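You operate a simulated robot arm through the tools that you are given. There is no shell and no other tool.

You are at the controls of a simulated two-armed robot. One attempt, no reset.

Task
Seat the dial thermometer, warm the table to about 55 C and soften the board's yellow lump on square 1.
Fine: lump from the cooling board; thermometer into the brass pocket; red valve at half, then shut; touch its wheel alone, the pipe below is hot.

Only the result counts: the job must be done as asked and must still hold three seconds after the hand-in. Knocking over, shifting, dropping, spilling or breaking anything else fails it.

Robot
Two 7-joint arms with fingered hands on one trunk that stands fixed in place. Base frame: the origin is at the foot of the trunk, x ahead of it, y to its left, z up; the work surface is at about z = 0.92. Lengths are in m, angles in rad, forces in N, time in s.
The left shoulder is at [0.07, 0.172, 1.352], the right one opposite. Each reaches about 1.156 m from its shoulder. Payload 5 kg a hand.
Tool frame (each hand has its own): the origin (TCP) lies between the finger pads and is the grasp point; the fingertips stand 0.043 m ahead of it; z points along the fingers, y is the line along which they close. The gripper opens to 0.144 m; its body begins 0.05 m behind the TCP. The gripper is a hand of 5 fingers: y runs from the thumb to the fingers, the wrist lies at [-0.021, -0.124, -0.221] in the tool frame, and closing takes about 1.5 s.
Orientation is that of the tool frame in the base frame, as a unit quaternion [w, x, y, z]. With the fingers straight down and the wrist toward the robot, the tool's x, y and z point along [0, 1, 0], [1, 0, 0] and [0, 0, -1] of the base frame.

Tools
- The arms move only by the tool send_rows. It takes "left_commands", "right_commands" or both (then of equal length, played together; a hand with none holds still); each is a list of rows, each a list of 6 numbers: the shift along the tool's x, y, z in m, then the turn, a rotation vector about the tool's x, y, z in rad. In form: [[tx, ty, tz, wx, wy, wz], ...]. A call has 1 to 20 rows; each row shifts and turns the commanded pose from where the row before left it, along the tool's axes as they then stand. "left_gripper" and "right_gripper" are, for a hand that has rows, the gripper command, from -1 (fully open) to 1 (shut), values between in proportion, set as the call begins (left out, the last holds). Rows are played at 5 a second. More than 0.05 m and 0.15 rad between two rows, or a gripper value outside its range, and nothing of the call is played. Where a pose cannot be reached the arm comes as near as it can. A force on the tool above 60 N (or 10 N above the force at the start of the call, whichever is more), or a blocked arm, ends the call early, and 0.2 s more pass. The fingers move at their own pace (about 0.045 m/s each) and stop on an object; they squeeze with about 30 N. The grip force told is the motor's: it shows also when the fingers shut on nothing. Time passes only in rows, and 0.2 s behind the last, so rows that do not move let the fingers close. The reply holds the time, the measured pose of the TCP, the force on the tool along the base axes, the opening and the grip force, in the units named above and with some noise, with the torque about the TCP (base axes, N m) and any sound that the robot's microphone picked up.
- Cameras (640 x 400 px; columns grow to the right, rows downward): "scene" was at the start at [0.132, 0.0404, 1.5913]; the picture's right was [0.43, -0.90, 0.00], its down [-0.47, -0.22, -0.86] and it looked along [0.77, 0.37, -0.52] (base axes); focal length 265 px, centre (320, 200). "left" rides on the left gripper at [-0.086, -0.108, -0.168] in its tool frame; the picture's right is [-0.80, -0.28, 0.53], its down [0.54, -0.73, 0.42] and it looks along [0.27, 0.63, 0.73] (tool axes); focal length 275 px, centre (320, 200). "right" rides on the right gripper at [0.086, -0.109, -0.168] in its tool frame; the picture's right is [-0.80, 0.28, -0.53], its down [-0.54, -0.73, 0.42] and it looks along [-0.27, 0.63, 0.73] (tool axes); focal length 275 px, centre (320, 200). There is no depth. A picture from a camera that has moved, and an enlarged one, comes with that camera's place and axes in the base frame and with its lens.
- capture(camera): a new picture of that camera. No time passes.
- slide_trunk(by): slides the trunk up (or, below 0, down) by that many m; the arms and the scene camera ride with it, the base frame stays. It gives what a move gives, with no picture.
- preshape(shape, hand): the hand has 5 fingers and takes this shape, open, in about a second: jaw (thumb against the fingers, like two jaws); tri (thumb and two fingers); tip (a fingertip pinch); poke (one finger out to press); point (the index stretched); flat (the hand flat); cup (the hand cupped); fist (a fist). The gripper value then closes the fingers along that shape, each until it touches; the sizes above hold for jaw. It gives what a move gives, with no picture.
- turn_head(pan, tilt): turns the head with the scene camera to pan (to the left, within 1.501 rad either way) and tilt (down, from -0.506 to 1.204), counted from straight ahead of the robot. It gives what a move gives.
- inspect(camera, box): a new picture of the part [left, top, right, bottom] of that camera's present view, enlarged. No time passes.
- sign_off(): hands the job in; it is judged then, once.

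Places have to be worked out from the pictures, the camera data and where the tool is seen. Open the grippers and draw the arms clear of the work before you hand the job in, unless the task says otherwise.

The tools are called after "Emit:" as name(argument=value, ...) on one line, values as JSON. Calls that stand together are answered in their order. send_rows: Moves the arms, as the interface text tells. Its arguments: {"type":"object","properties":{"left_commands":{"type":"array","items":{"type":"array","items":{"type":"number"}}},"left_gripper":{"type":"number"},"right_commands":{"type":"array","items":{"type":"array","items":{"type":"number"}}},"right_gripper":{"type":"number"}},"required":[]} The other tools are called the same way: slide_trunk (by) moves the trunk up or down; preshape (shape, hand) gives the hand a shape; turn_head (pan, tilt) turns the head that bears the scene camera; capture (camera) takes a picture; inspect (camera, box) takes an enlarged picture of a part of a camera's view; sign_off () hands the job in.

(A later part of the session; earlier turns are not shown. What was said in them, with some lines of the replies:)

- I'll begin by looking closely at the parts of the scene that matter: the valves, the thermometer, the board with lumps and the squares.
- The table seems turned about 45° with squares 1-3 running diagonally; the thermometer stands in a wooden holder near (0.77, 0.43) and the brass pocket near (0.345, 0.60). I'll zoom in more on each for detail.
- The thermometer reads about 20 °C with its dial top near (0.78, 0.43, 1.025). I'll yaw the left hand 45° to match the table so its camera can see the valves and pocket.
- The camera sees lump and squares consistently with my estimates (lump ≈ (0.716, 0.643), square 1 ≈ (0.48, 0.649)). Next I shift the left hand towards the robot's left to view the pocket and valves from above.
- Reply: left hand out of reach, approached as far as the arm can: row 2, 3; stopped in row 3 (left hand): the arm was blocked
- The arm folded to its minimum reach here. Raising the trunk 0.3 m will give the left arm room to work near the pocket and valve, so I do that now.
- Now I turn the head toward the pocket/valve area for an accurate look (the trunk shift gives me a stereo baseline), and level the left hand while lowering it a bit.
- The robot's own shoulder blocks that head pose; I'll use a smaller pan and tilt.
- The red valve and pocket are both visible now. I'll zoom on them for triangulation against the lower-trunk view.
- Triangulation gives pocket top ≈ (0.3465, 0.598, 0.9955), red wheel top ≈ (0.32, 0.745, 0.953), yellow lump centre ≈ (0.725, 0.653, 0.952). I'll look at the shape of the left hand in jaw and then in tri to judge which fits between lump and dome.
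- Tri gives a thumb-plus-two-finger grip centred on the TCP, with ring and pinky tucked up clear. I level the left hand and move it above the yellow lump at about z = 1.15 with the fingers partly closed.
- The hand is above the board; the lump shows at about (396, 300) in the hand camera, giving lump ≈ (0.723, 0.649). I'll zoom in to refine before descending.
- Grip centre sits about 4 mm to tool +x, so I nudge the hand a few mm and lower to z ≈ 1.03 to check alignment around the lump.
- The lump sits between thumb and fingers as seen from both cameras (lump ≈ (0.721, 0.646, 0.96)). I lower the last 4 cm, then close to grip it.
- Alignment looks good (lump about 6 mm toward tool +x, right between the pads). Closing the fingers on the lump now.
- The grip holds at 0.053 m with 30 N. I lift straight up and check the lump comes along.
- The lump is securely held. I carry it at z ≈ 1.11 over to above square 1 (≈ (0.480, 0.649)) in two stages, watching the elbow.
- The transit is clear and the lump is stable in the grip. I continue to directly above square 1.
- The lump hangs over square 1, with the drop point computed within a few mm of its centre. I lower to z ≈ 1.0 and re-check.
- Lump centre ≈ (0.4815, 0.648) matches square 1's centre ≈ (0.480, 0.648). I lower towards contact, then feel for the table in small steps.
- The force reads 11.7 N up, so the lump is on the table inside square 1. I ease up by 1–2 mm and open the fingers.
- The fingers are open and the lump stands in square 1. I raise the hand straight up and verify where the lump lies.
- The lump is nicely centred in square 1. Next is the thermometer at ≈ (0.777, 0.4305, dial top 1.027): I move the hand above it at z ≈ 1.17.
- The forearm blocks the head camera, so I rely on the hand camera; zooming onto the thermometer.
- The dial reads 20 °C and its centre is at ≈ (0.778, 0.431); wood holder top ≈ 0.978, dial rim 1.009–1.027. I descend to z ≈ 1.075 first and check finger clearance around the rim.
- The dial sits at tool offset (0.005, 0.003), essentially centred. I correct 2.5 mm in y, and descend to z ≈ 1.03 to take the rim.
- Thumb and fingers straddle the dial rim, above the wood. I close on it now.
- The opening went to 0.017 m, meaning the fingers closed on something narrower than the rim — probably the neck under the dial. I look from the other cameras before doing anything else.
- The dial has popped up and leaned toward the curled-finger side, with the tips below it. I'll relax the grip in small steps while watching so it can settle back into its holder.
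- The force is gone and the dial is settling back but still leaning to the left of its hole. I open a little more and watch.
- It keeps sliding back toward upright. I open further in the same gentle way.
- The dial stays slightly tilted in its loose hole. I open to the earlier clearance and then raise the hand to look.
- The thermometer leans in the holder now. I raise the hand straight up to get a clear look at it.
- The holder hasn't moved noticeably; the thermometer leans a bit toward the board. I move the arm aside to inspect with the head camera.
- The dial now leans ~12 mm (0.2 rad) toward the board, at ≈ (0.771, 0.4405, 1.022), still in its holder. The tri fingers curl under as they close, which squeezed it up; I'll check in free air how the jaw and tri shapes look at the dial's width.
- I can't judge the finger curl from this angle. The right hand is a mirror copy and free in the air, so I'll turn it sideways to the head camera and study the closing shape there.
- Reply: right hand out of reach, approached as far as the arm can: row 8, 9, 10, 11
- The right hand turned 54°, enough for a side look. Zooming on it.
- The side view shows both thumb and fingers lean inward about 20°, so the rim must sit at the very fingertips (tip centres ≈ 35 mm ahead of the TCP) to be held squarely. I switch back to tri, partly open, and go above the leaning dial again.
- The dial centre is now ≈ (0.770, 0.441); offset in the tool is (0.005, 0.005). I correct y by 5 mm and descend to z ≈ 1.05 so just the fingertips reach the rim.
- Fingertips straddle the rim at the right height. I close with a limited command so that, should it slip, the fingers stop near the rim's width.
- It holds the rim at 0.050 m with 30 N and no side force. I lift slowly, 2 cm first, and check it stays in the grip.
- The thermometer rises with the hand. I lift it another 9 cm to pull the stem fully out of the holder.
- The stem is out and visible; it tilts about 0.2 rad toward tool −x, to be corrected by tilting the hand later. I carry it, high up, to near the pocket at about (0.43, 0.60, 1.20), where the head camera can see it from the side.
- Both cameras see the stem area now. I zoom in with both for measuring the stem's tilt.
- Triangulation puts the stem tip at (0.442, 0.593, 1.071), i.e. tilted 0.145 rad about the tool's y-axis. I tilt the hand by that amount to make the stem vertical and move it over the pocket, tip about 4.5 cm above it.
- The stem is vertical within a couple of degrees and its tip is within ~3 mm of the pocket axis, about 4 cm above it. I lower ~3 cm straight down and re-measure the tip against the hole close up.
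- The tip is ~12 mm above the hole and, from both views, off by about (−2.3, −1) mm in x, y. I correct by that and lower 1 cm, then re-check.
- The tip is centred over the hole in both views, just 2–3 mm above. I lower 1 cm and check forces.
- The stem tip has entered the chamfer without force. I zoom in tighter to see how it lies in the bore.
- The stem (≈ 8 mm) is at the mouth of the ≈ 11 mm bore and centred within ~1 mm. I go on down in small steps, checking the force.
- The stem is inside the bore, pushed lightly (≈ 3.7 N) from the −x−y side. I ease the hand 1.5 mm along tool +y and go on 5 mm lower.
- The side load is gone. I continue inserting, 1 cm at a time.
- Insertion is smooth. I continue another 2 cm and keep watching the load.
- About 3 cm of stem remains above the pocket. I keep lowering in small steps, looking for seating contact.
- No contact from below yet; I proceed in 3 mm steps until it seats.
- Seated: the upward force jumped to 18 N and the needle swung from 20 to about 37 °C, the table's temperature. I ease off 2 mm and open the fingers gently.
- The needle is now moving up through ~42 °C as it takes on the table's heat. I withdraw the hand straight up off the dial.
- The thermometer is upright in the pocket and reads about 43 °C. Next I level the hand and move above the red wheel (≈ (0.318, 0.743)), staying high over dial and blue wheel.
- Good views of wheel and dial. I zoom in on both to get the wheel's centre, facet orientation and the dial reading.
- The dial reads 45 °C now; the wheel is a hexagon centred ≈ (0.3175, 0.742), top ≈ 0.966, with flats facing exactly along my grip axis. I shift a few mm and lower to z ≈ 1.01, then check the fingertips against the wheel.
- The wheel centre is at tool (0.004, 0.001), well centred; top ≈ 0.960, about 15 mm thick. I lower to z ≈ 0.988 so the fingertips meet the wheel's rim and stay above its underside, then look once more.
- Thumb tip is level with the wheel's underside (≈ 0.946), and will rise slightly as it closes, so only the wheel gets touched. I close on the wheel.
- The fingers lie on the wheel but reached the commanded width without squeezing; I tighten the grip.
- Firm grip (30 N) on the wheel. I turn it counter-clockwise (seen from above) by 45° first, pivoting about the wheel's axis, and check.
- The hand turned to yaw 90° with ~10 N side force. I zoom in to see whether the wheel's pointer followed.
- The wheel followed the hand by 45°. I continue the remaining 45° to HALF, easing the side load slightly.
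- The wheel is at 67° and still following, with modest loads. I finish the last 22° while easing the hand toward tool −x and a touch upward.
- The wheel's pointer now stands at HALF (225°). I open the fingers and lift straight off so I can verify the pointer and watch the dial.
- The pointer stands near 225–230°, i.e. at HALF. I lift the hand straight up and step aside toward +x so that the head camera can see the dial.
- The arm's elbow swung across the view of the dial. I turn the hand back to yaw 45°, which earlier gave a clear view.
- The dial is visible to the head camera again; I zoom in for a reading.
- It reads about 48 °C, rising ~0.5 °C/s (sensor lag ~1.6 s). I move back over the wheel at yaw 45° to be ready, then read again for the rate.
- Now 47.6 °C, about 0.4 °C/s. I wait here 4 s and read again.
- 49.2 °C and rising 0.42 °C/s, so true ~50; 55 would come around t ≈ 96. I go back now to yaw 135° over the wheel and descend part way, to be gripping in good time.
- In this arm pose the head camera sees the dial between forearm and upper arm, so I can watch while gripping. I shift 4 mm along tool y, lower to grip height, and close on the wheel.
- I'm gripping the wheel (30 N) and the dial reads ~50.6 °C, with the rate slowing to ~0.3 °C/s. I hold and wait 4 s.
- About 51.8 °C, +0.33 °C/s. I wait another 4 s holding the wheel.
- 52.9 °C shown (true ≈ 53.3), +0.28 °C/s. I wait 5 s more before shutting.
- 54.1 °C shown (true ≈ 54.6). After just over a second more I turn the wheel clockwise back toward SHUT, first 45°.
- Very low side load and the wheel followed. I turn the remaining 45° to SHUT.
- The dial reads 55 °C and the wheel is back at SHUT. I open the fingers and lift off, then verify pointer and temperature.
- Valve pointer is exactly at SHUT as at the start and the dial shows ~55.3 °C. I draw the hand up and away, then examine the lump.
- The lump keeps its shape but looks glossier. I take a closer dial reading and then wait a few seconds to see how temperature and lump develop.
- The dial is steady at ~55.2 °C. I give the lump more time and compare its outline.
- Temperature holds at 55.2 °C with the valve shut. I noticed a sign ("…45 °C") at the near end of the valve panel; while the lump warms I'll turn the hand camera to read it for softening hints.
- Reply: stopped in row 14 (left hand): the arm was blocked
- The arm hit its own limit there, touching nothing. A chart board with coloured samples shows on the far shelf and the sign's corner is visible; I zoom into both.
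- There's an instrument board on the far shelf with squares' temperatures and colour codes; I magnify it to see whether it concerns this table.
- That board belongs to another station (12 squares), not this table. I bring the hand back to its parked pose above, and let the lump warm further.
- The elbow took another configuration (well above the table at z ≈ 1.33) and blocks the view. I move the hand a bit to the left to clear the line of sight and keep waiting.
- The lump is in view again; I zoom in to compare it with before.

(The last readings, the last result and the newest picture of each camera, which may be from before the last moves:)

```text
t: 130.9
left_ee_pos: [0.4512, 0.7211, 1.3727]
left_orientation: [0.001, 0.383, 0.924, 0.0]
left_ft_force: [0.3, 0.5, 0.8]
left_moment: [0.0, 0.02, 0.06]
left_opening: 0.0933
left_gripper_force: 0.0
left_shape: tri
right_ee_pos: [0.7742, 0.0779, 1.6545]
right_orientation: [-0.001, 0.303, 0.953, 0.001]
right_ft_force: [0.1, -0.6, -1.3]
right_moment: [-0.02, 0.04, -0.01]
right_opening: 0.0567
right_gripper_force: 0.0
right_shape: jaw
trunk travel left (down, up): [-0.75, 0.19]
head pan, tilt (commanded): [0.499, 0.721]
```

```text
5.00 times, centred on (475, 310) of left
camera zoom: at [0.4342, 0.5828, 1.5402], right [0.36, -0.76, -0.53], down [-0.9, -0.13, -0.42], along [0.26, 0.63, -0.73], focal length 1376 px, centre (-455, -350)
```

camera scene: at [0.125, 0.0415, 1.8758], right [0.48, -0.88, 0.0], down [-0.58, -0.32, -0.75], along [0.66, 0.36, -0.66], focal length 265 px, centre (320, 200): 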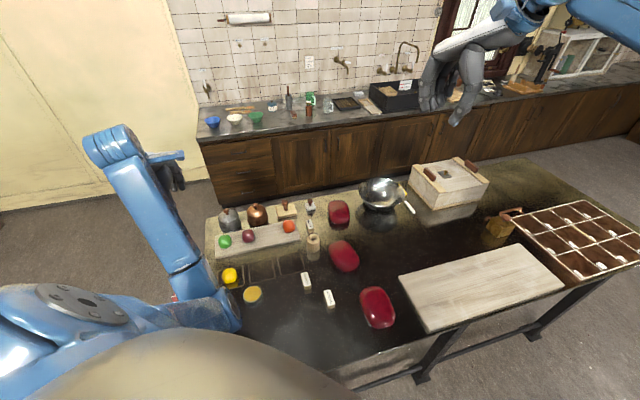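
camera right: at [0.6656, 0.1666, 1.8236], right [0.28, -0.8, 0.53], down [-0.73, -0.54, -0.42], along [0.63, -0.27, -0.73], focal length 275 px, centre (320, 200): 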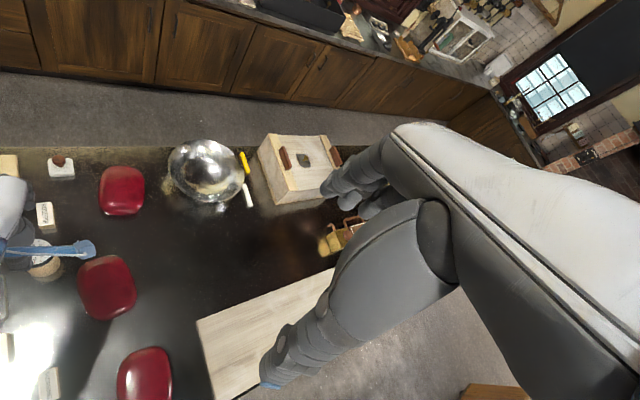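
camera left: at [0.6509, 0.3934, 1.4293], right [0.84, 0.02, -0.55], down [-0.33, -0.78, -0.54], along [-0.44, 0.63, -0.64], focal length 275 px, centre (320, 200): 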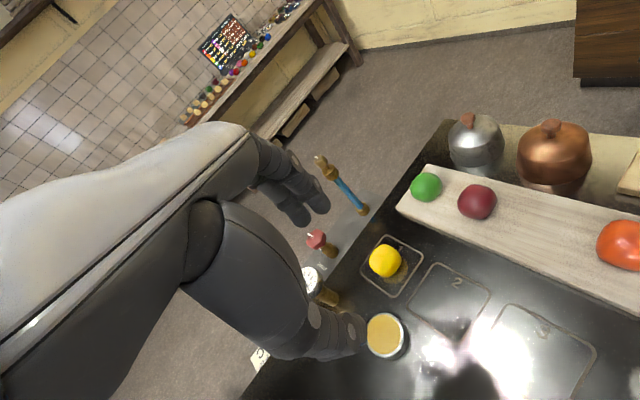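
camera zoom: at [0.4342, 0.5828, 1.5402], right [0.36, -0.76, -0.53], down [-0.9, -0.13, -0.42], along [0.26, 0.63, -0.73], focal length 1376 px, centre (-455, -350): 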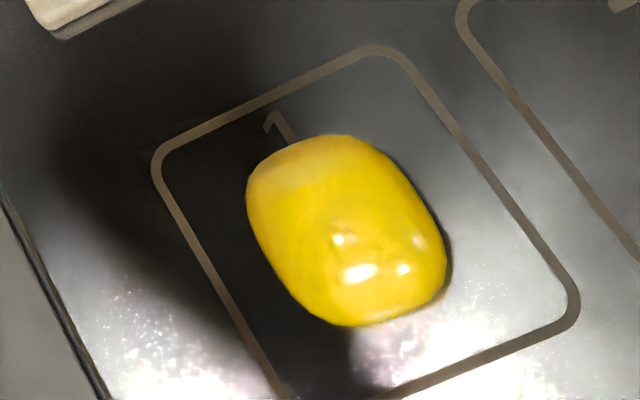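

The outline is unchanged so far. I wait another ~12 s and compare again.

Emit:
send_rows(left_commands=[[0, 0, 0, 0, 0, 0], [0, 0, 0, 0, 0, 0], [0, 0, 0, 0, 0, 0], [0, 0, 0, 0, 0, 0], [0, 0, 0, 0, 0, 0], [0, 0, 0, 0, 0, 0], [0, 0, 0, 0, 0, 0], [0, 0, 0, 0, 0, 0], [0, 0, 0, 0, 0, 0], [0, 0, 0, 0, 0, 0], [0, 0, 0, 0, 0, 0], [0, 0, 0, 0, 0, 0], [0, 0, 0, 0, 0, 0], [0, 0, 0, 0, 0, 0], [0, 0, 0, 0, 0, 0], [0, 0, 0, 0, 0, 0], [0, 0, 0, 0, 0, 0], [0, 0, 0, 0, 0, 0], [0, 0, 0, 0, 0, 0], [0, 0, 0, 0, 0, 0]])

Emit:
send_rows(left_commands=[[0, 0, 0, 0, 0, 0], [0, 0, 0, 0, 0, 0], [0, 0, 0, 0, 0, 0], [0, 0, 0, 0, 0, 0], [0, 0, 0, 0, 0, 0], [0, 0, 0, 0, 0, 0], [0, 0, 0, 0, 0, 0], [0, 0, 0, 0, 0, 0], [0, 0, 0, 0, 0, 0], [0, 0, 0, 0, 0, 0], [0, 0, 0, 0, 0, 0], [0, 0, 0, 0, 0, 0], [0, 0, 0, 0, 0, 0], [0, 0, 0, 0, 0, 0], [0, 0, 0, 0, 0, 0], [0, 0, 0, 0, 0, 0], [0, 0, 0, 0, 0, 0], [0, 0, 0, 0, 0, 0], [0, 0, 0, 0, 0, 0], [0, 0, 0, 0, 0, 0]])

Emit:
send_rows(left_commands=[[0, 0, 0, 0, 0, 0], [0, 0, 0, 0, 0, 0], [0, 0, 0, 0, 0, 0], [0, 0, 0, 0, 0, 0], [0, 0, 0, 0, 0, 0], [0, 0, 0, 0, 0, 0], [0, 0, 0, 0, 0, 0], [0, 0, 0, 0, 0, 0], [0, 0, 0, 0, 0, 0], [0, 0, 0, 0, 0, 0], [0, 0, 0, 0, 0, 0], [0, 0, 0, 0, 0, 0], [0, 0, 0, 0, 0, 0], [0, 0, 0, 0, 0, 0], [0, 0, 0, 0, 0, 0], [0, 0, 0, 0, 0, 0], [0, 0, 0, 0, 0, 0], [0, 0, 0, 0, 0, 0], [0, 0, 0, 0, 0, 0], [0, 0, 0, 0, 0, 0]])

Emit:
inspect(camera="scene", box=[215, 260, 245, 290])

Emit:
inspect(camera="left", box=[430, 270, 520, 350])

```text
t: 135.1
left_ee_pos: [0.4507, 0.7208, 1.3738]
left_orientation: [0.001, 0.383, 0.924, 0.001]
left_ft_force: [0.0, 1.1, 0.2]
left_moment: [0.01, 0.0, -0.01]
left_opening: 0.0935
left_gripper_force: 0.0
left_shape: tri
right_ee_pos: [0.7735, 0.0799, 1.6555]
right_orientation: [0.001, 0.303, 0.953, 0.0]
right_ft_force: [-0.3, 0.5, 0.0]
right_moment: [0.01, 0.0, -0.02]
right_opening: 0.0566
right_gripper_force: 0.0
right_shape: jaw
trunk travel left (down, up): [-0.75, 0.19]
head pan, tilt (commanded): [0.499, 0.721]
```

```text
t: 139.3
left_ee_pos: [0.4512, 0.7222, 1.3723]
left_orientation: [0.0, 0.383, 0.924, 0.0]
left_ft_force: [-0.7, 1.3, 0.4]
left_moment: [0.03, 0.01, 0.0]
left_opening: 0.0932
left_gripper_force: 0.0
left_shape: tri
right_ee_pos: [0.773, 0.0787, 1.6558]
right_orientation: [0.0, 0.303, 0.953, 0.001]
right_ft_force: [-0.1, 0.7, -0.4]
right_moment: [0.02, -0.02, 0.01]
right_opening: 0.0567
right_gripper_force: 0.2
right_shape: jaw
trunk travel left (down, up): [-0.75, 0.19]
head pan, tilt (commanded): [0.499, 0.721]
```

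```text
t: 143.5
left_ee_pos: [0.4518, 0.7209, 1.3733]
left_orientation: [0.0, 0.382, 0.924, 0.001]
left_ft_force: [0.4, -0.1, -0.1]
left_moment: [0.02, -0.03, 0.03]
left_opening: 0.0932
left_gripper_force: 0.0
left_shape: tri
right_ee_pos: [0.7739, 0.0794, 1.6556]
right_orientation: [0.001, 0.303, 0.953, 0.0]
right_ft_force: [0.2, -0.5, -0.1]
right_moment: [0.01, -0.01, -0.01]
right_opening: 0.0566
right_gripper_force: 0.0
right_shape: jaw
trunk travel left (down, up): [-0.75, 0.19]
head pan, tilt (commanded): [0.499, 0.721]
```

```text
13.33 times, centred on (230, 275) of scene
camera zoom: at [0.125, 0.0415, 1.8758], right [0.48, -0.88, 0.0], down [-0.58, -0.32, -0.75], along [0.66, 0.36, -0.66], focal length 3533 px, centre (1520, -800)
```

zoom: 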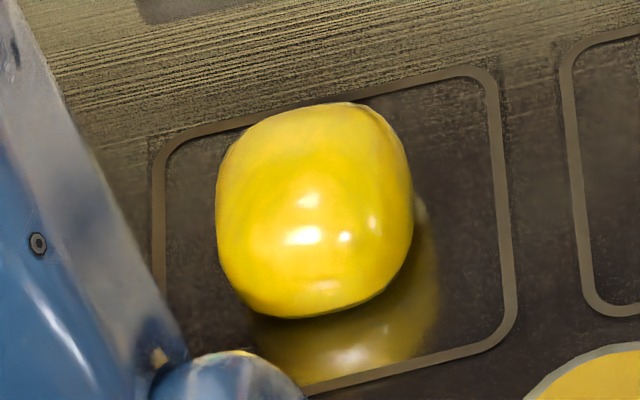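

```text
5.00 times, centred on (475, 310) of left
camera zoom: at [0.4342, 0.5828, 1.5402], right [0.36, -0.76, -0.53], down [-0.9, -0.13, -0.42], along [0.26, 0.63, -0.73], focal length 1376 px, centre (-455, -350)
```

zoom: 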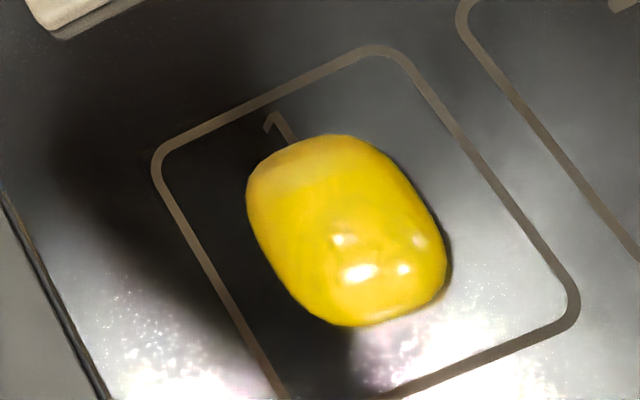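

Its shape stays but it shows sharper highlights than right after placing. I compare with the cold lumps on the board and with the dial via the left camera.

Emit:
inspect(camera="scene", box=[212, 220, 300, 260])

Emit:
inspect(camera="left", box=[430, 360, 540, 400])

```text
7.27 times, centred on (256, 240) of scene
camera zoom: at [0.125, 0.0415, 1.8758], right [0.48, -0.88, 0.0], down [-0.58, -0.32, -0.75], along [0.66, 0.36, -0.66], focal length 1927 px, centre (786, -91)
```

zoom: 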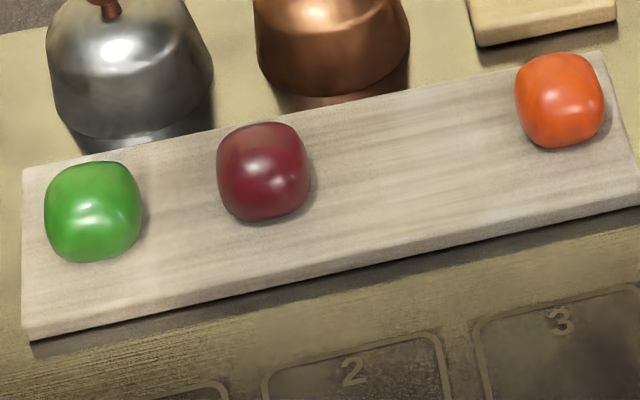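

```text
5.82 times, centred on (485, 380) of left
camera zoom: at [0.4342, 0.5828, 1.5402], right [0.36, -0.76, -0.53], down [-0.9, -0.13, -0.42], along [0.26, 0.63, -0.73], focal length 1602 px, centre (-640, -847)
```

zoom: 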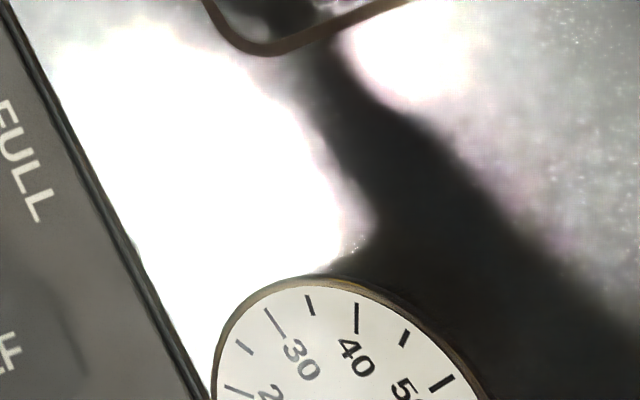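

The cold lumps show only blurred highlights while the yellow one gleams sharply, so it has softened. I now raise the left hand clear, fully open both grippers, and do a final check.

Emit:
send_rows(left_commands=[[0, 0, -0.035, 0, 0, 0], [0, 0, -0.035, 0, 0, 0], [0, 0, -0.035, 0, 0, 0], [0, 0, -0.035, 0, 0, 0], [0, 0, 0, 0, 0, 0], [0, 0, 0, 0, 0, 0]], left_gripper=-1, right_commands=[[0, 0, 0, 0, 0, 0], [0, 0, 0, 0, 0, 0], [0, 0, 0, 0, 0, 0], [0, 0, 0, 0, 0, 0], [0, 0, 0, 0, 0, 0], [0, 0, 0, 0, 0, 0]], right_gripper=-1)

Emit:
capture(camera="scene")

Emit:
inspect(camera="scene", box=[165, 255, 255, 325])

Emit:
capture(camera="left")

```text
t: 144.9
left_ee_pos: [0.4509, 0.7211, 1.5119]
left_orientation: [0.001, 0.383, 0.924, -0.001]
left_ft_force: [0.7, -0.3, -0.7]
left_moment: [0.01, 0.0, -0.01]
left_opening: 0.1436
left_gripper_force: 0.1
left_shape: tri
right_ee_pos: [0.7745, 0.0797, 1.6546]
right_orientation: [0.001, 0.303, 0.953, -0.001]
right_ft_force: [-0.7, 0.2, -0.1]
right_moment: [-0.03, -0.01, 0.0]
right_opening: 0.1436
right_gripper_force: 0.1
right_shape: jaw
trunk travel left (down, up): [-0.75, 0.19]
head pan, tilt (commanded): [0.499, 0.721]
```

```text
taken
camera scene: at [0.126, 0.0421, 1.8757], right [0.48, -0.88, 0.0], down [-0.58, -0.32, -0.75], along [0.66, 0.36, -0.66], focal length 265 px, centre (320, 200)
```

scene: 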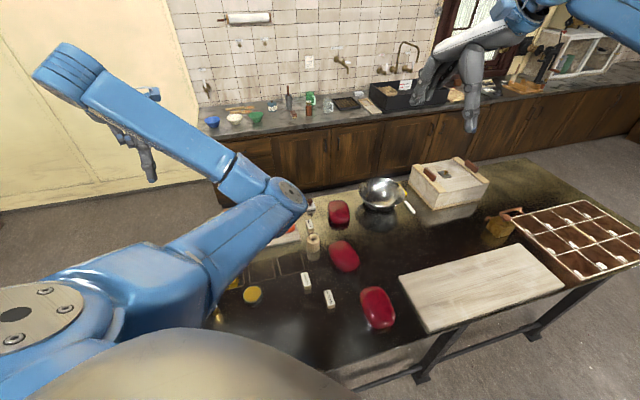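

```text
5.71 times, centred on (210, 290) of scene
camera zoom: at [0.126, 0.0421, 1.8757], right [0.48, -0.88, 0.0], down [-0.58, -0.32, -0.75], along [0.66, 0.36, -0.66], focal length 1514 px, centre (949, -314)
```

zoom: 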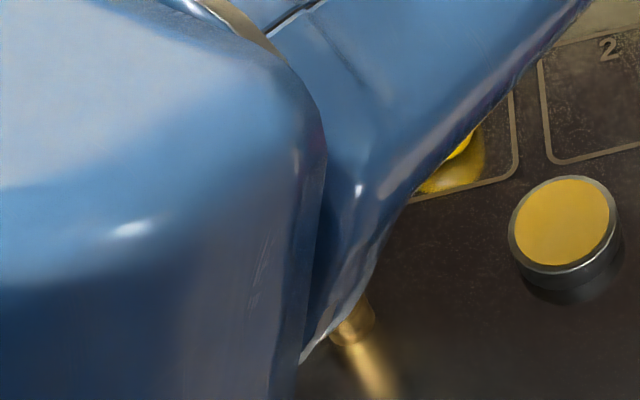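

```text
taken
camera left: at [0.434, 0.5825, 1.6789], right [0.36, -0.76, -0.53], down [-0.9, -0.13, -0.42], along [0.25, 0.63, -0.73], focal length 275 px, centre (320, 200)
```

left: 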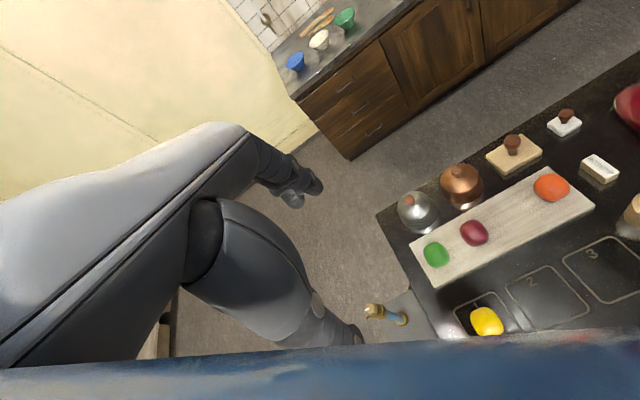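

The upper arm blocks the head view of the dial, so I swing the hand over via the valve side at a safe height (z ≥ 1.25) to clear the view for a last reading.

Emit:
send_rows(left_commands=[[0.0141, -0.0103, 0.0374, 0, 0, 0], [0.0141, -0.0103, 0.0374, 0, 0, 0], [0.0141, -0.0103, 0.0374, 0, 0, 0], [0.0141, -0.0103, 0.0374, 0, 0, 0], [0.0141, -0.0103, 0.0374, 0, 0, 0], [0.0141, -0.0103, 0.0374, 0, 0, 0], [0.0141, -0.0103, 0.0374, 0, 0, 0], [0, 0, 0, 0, 0, 0]])

Emit:
capture(camera="scene")

Emit:
capture(camera="left")

```text
t: 146.7
left_ee_pos: [0.3292, 0.7395, 1.2495]
left_orientation: [0.001, 0.383, 0.924, 0.001]
left_ft_force: [0.3, -0.2, -0.3]
left_moment: [-0.03, 0.02, 0.0]
left_opening: 0.1434
left_gripper_force: 0.1
left_shape: tri
right_ee_pos: [0.7736, 0.079, 1.6552]
right_orientation: [0.0, 0.303, 0.953, 0.001]
right_ft_force: [0.2, 0.3, 0.7]
right_moment: [-0.04, -0.01, 0.04]
right_opening: 0.1434
right_gripper_force: 0.1
right_shape: jaw
trunk travel left (down, up): [-0.75, 0.19]
head pan, tilt (commanded): [0.499, 0.721]
```

```text
taken
camera scene: at [0.1249, 0.0414, 1.8758], right [0.48, -0.88, 0.0], down [-0.58, -0.32, -0.75], along [0.66, 0.36, -0.66], focal length 265 px, centre (320, 200)
```

scene: 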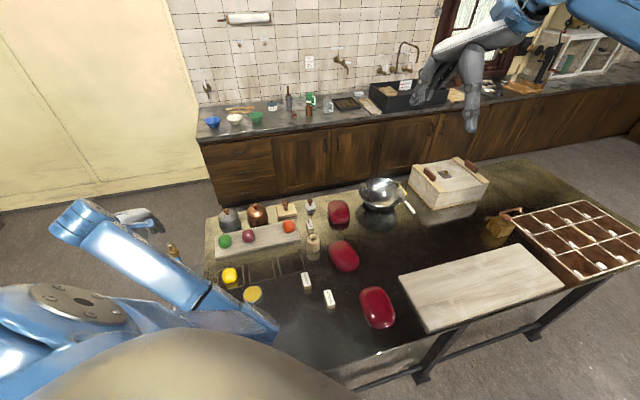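

```text
taken
camera left: at [0.3127, 0.6005, 1.4165], right [0.36, -0.76, -0.53], down [-0.9, -0.13, -0.42], along [0.26, 0.63, -0.73], focal length 275 px, centre (320, 200)
```

left: 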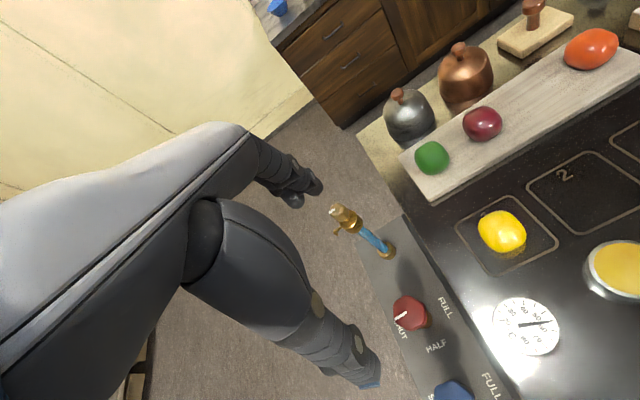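

The left camera now shows dial, valve and lump together. I zoom for the final reading.

Emit:
inspect(camera="left", box=[480, 285, 580, 365])

Emit:
inspect(camera="left", box=[370, 190, 570, 380])

```text
5.00 times, centred on (530, 325) of left
camera zoom: at [0.3127, 0.6005, 1.4165], right [0.36, -0.76, -0.53], down [-0.9, -0.13, -0.42], along [0.26, 0.63, -0.73], focal length 1376 px, centre (-730, -425)
```

zoom: 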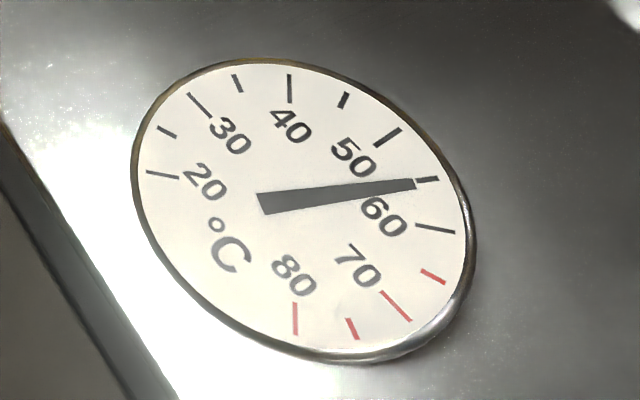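

```text
2.11 times, centred on (470, 285) of left
camera zoom: at [0.3127, 0.6005, 1.4165], right [0.36, -0.76, -0.53], down [-0.9, -0.13, -0.42], along [0.26, 0.63, -0.73], focal length 580 px, centre (4, 21)
```

zoom: 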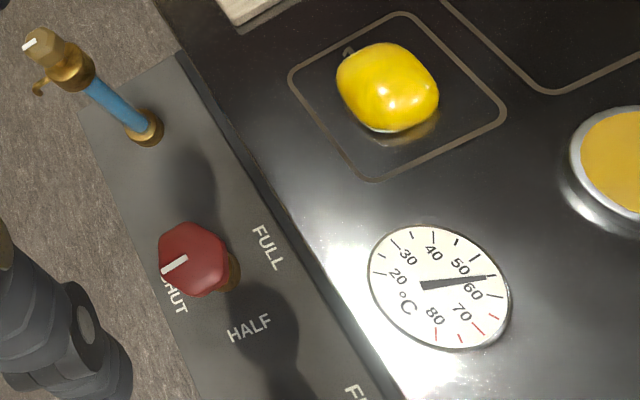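

The dial reads 55 °C, the red valve is at SHUT, and the lump is soft and inside square 1. I raise the left hand well clear and take one last overall look before handing in.

Emit:
send_rows(left_commands=[[0, 0, -0.045, 0, 0, 0], [0, 0, -0.045, 0, 0, 0], [-0.015, 0.015, -0.04, 0, 0, 0], [-0.015, 0.015, -0.04, 0, 0, 0], [0, 0, 0, 0, 0, 0]])

Emit:
capture(camera="scene")

Emit:
capture(camera="left")

```text
t: 147.9
left_ee_pos: [0.372, 0.7399, 1.4187]
left_orientation: [0.0, 0.383, 0.924, 0.001]
left_ft_force: [-0.4, 0.4, -0.3]
left_moment: [0.01, 0.01, 0.0]
left_opening: 0.1441
left_gripper_force: 0.1
left_shape: tri
right_ee_pos: [0.7742, 0.0776, 1.6546]
right_orientation: [-0.001, 0.304, 0.953, 0.001]
right_ft_force: [-0.5, -0.5, -0.2]
right_moment: [0.01, 0.03, -0.04]
right_opening: 0.1434
right_gripper_force: 0.1
right_shape: jaw
trunk travel left (down, up): [-0.75, 0.19]
head pan, tilt (commanded): [0.499, 0.721]
```

```text
taken
camera scene: at [0.1258, 0.0402, 1.8757], right [0.48, -0.88, 0.0], down [-0.58, -0.32, -0.75], along [0.66, 0.36, -0.66], focal length 265 px, centre (320, 200)
```

scene: 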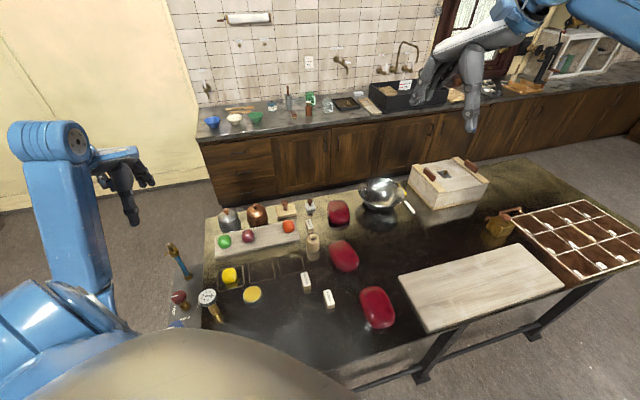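

```text
taken
camera left: at [0.3553, 0.6004, 1.5865], right [0.36, -0.76, -0.53], down [-0.9, -0.13, -0.42], along [0.25, 0.63, -0.73], focal length 275 px, centre (320, 200)
```

left: 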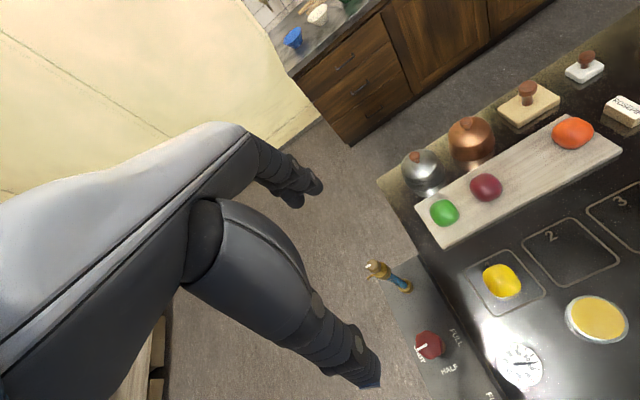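

Both arms are clear with open grippers. The thermometer is in its pocket at 55 °C, the valve is shut, the yellow lump is on square 1, and everything else is in place. I hand in the job.

Emit:
sign_off()

```text
The job is handed in.
```

I handed in the job, and at the last look everything was as asked. The one thing I can't confirm directly is the softening of the lump.

- **Thermometer:** it is in the brass pocket, and its last reading was 55 °C. It held close to 55.2 °C between about 4 and 16 s after shut-off, then read 55 °C about 26 s later.
- **Red valve:** I turned it to half, then shut it as the dial reached 55 °C. Its pointer is back exactly where it started. My fingers only took hold of the wheel, and I saw no contact with the pipe.
- **Yellow lump:** it sits inside square 1. Its outline did not change. I judge it softened because its highlights became much sharper than those of the cold lumps on the board, and it had been on the hot table for about two minutes.
- **One slip:** on my first try at the thermometer my fingers closed too low. It popped up and leaned in its wooden holder. I let it settle, took it again by the rim, and the holder did not shift noticeably.

Nothing else looked moved or knocked over in the final pictures. Both grippers were open and both arms raised clear of the work. The trunk is still about 0.3 m higher than at the start.
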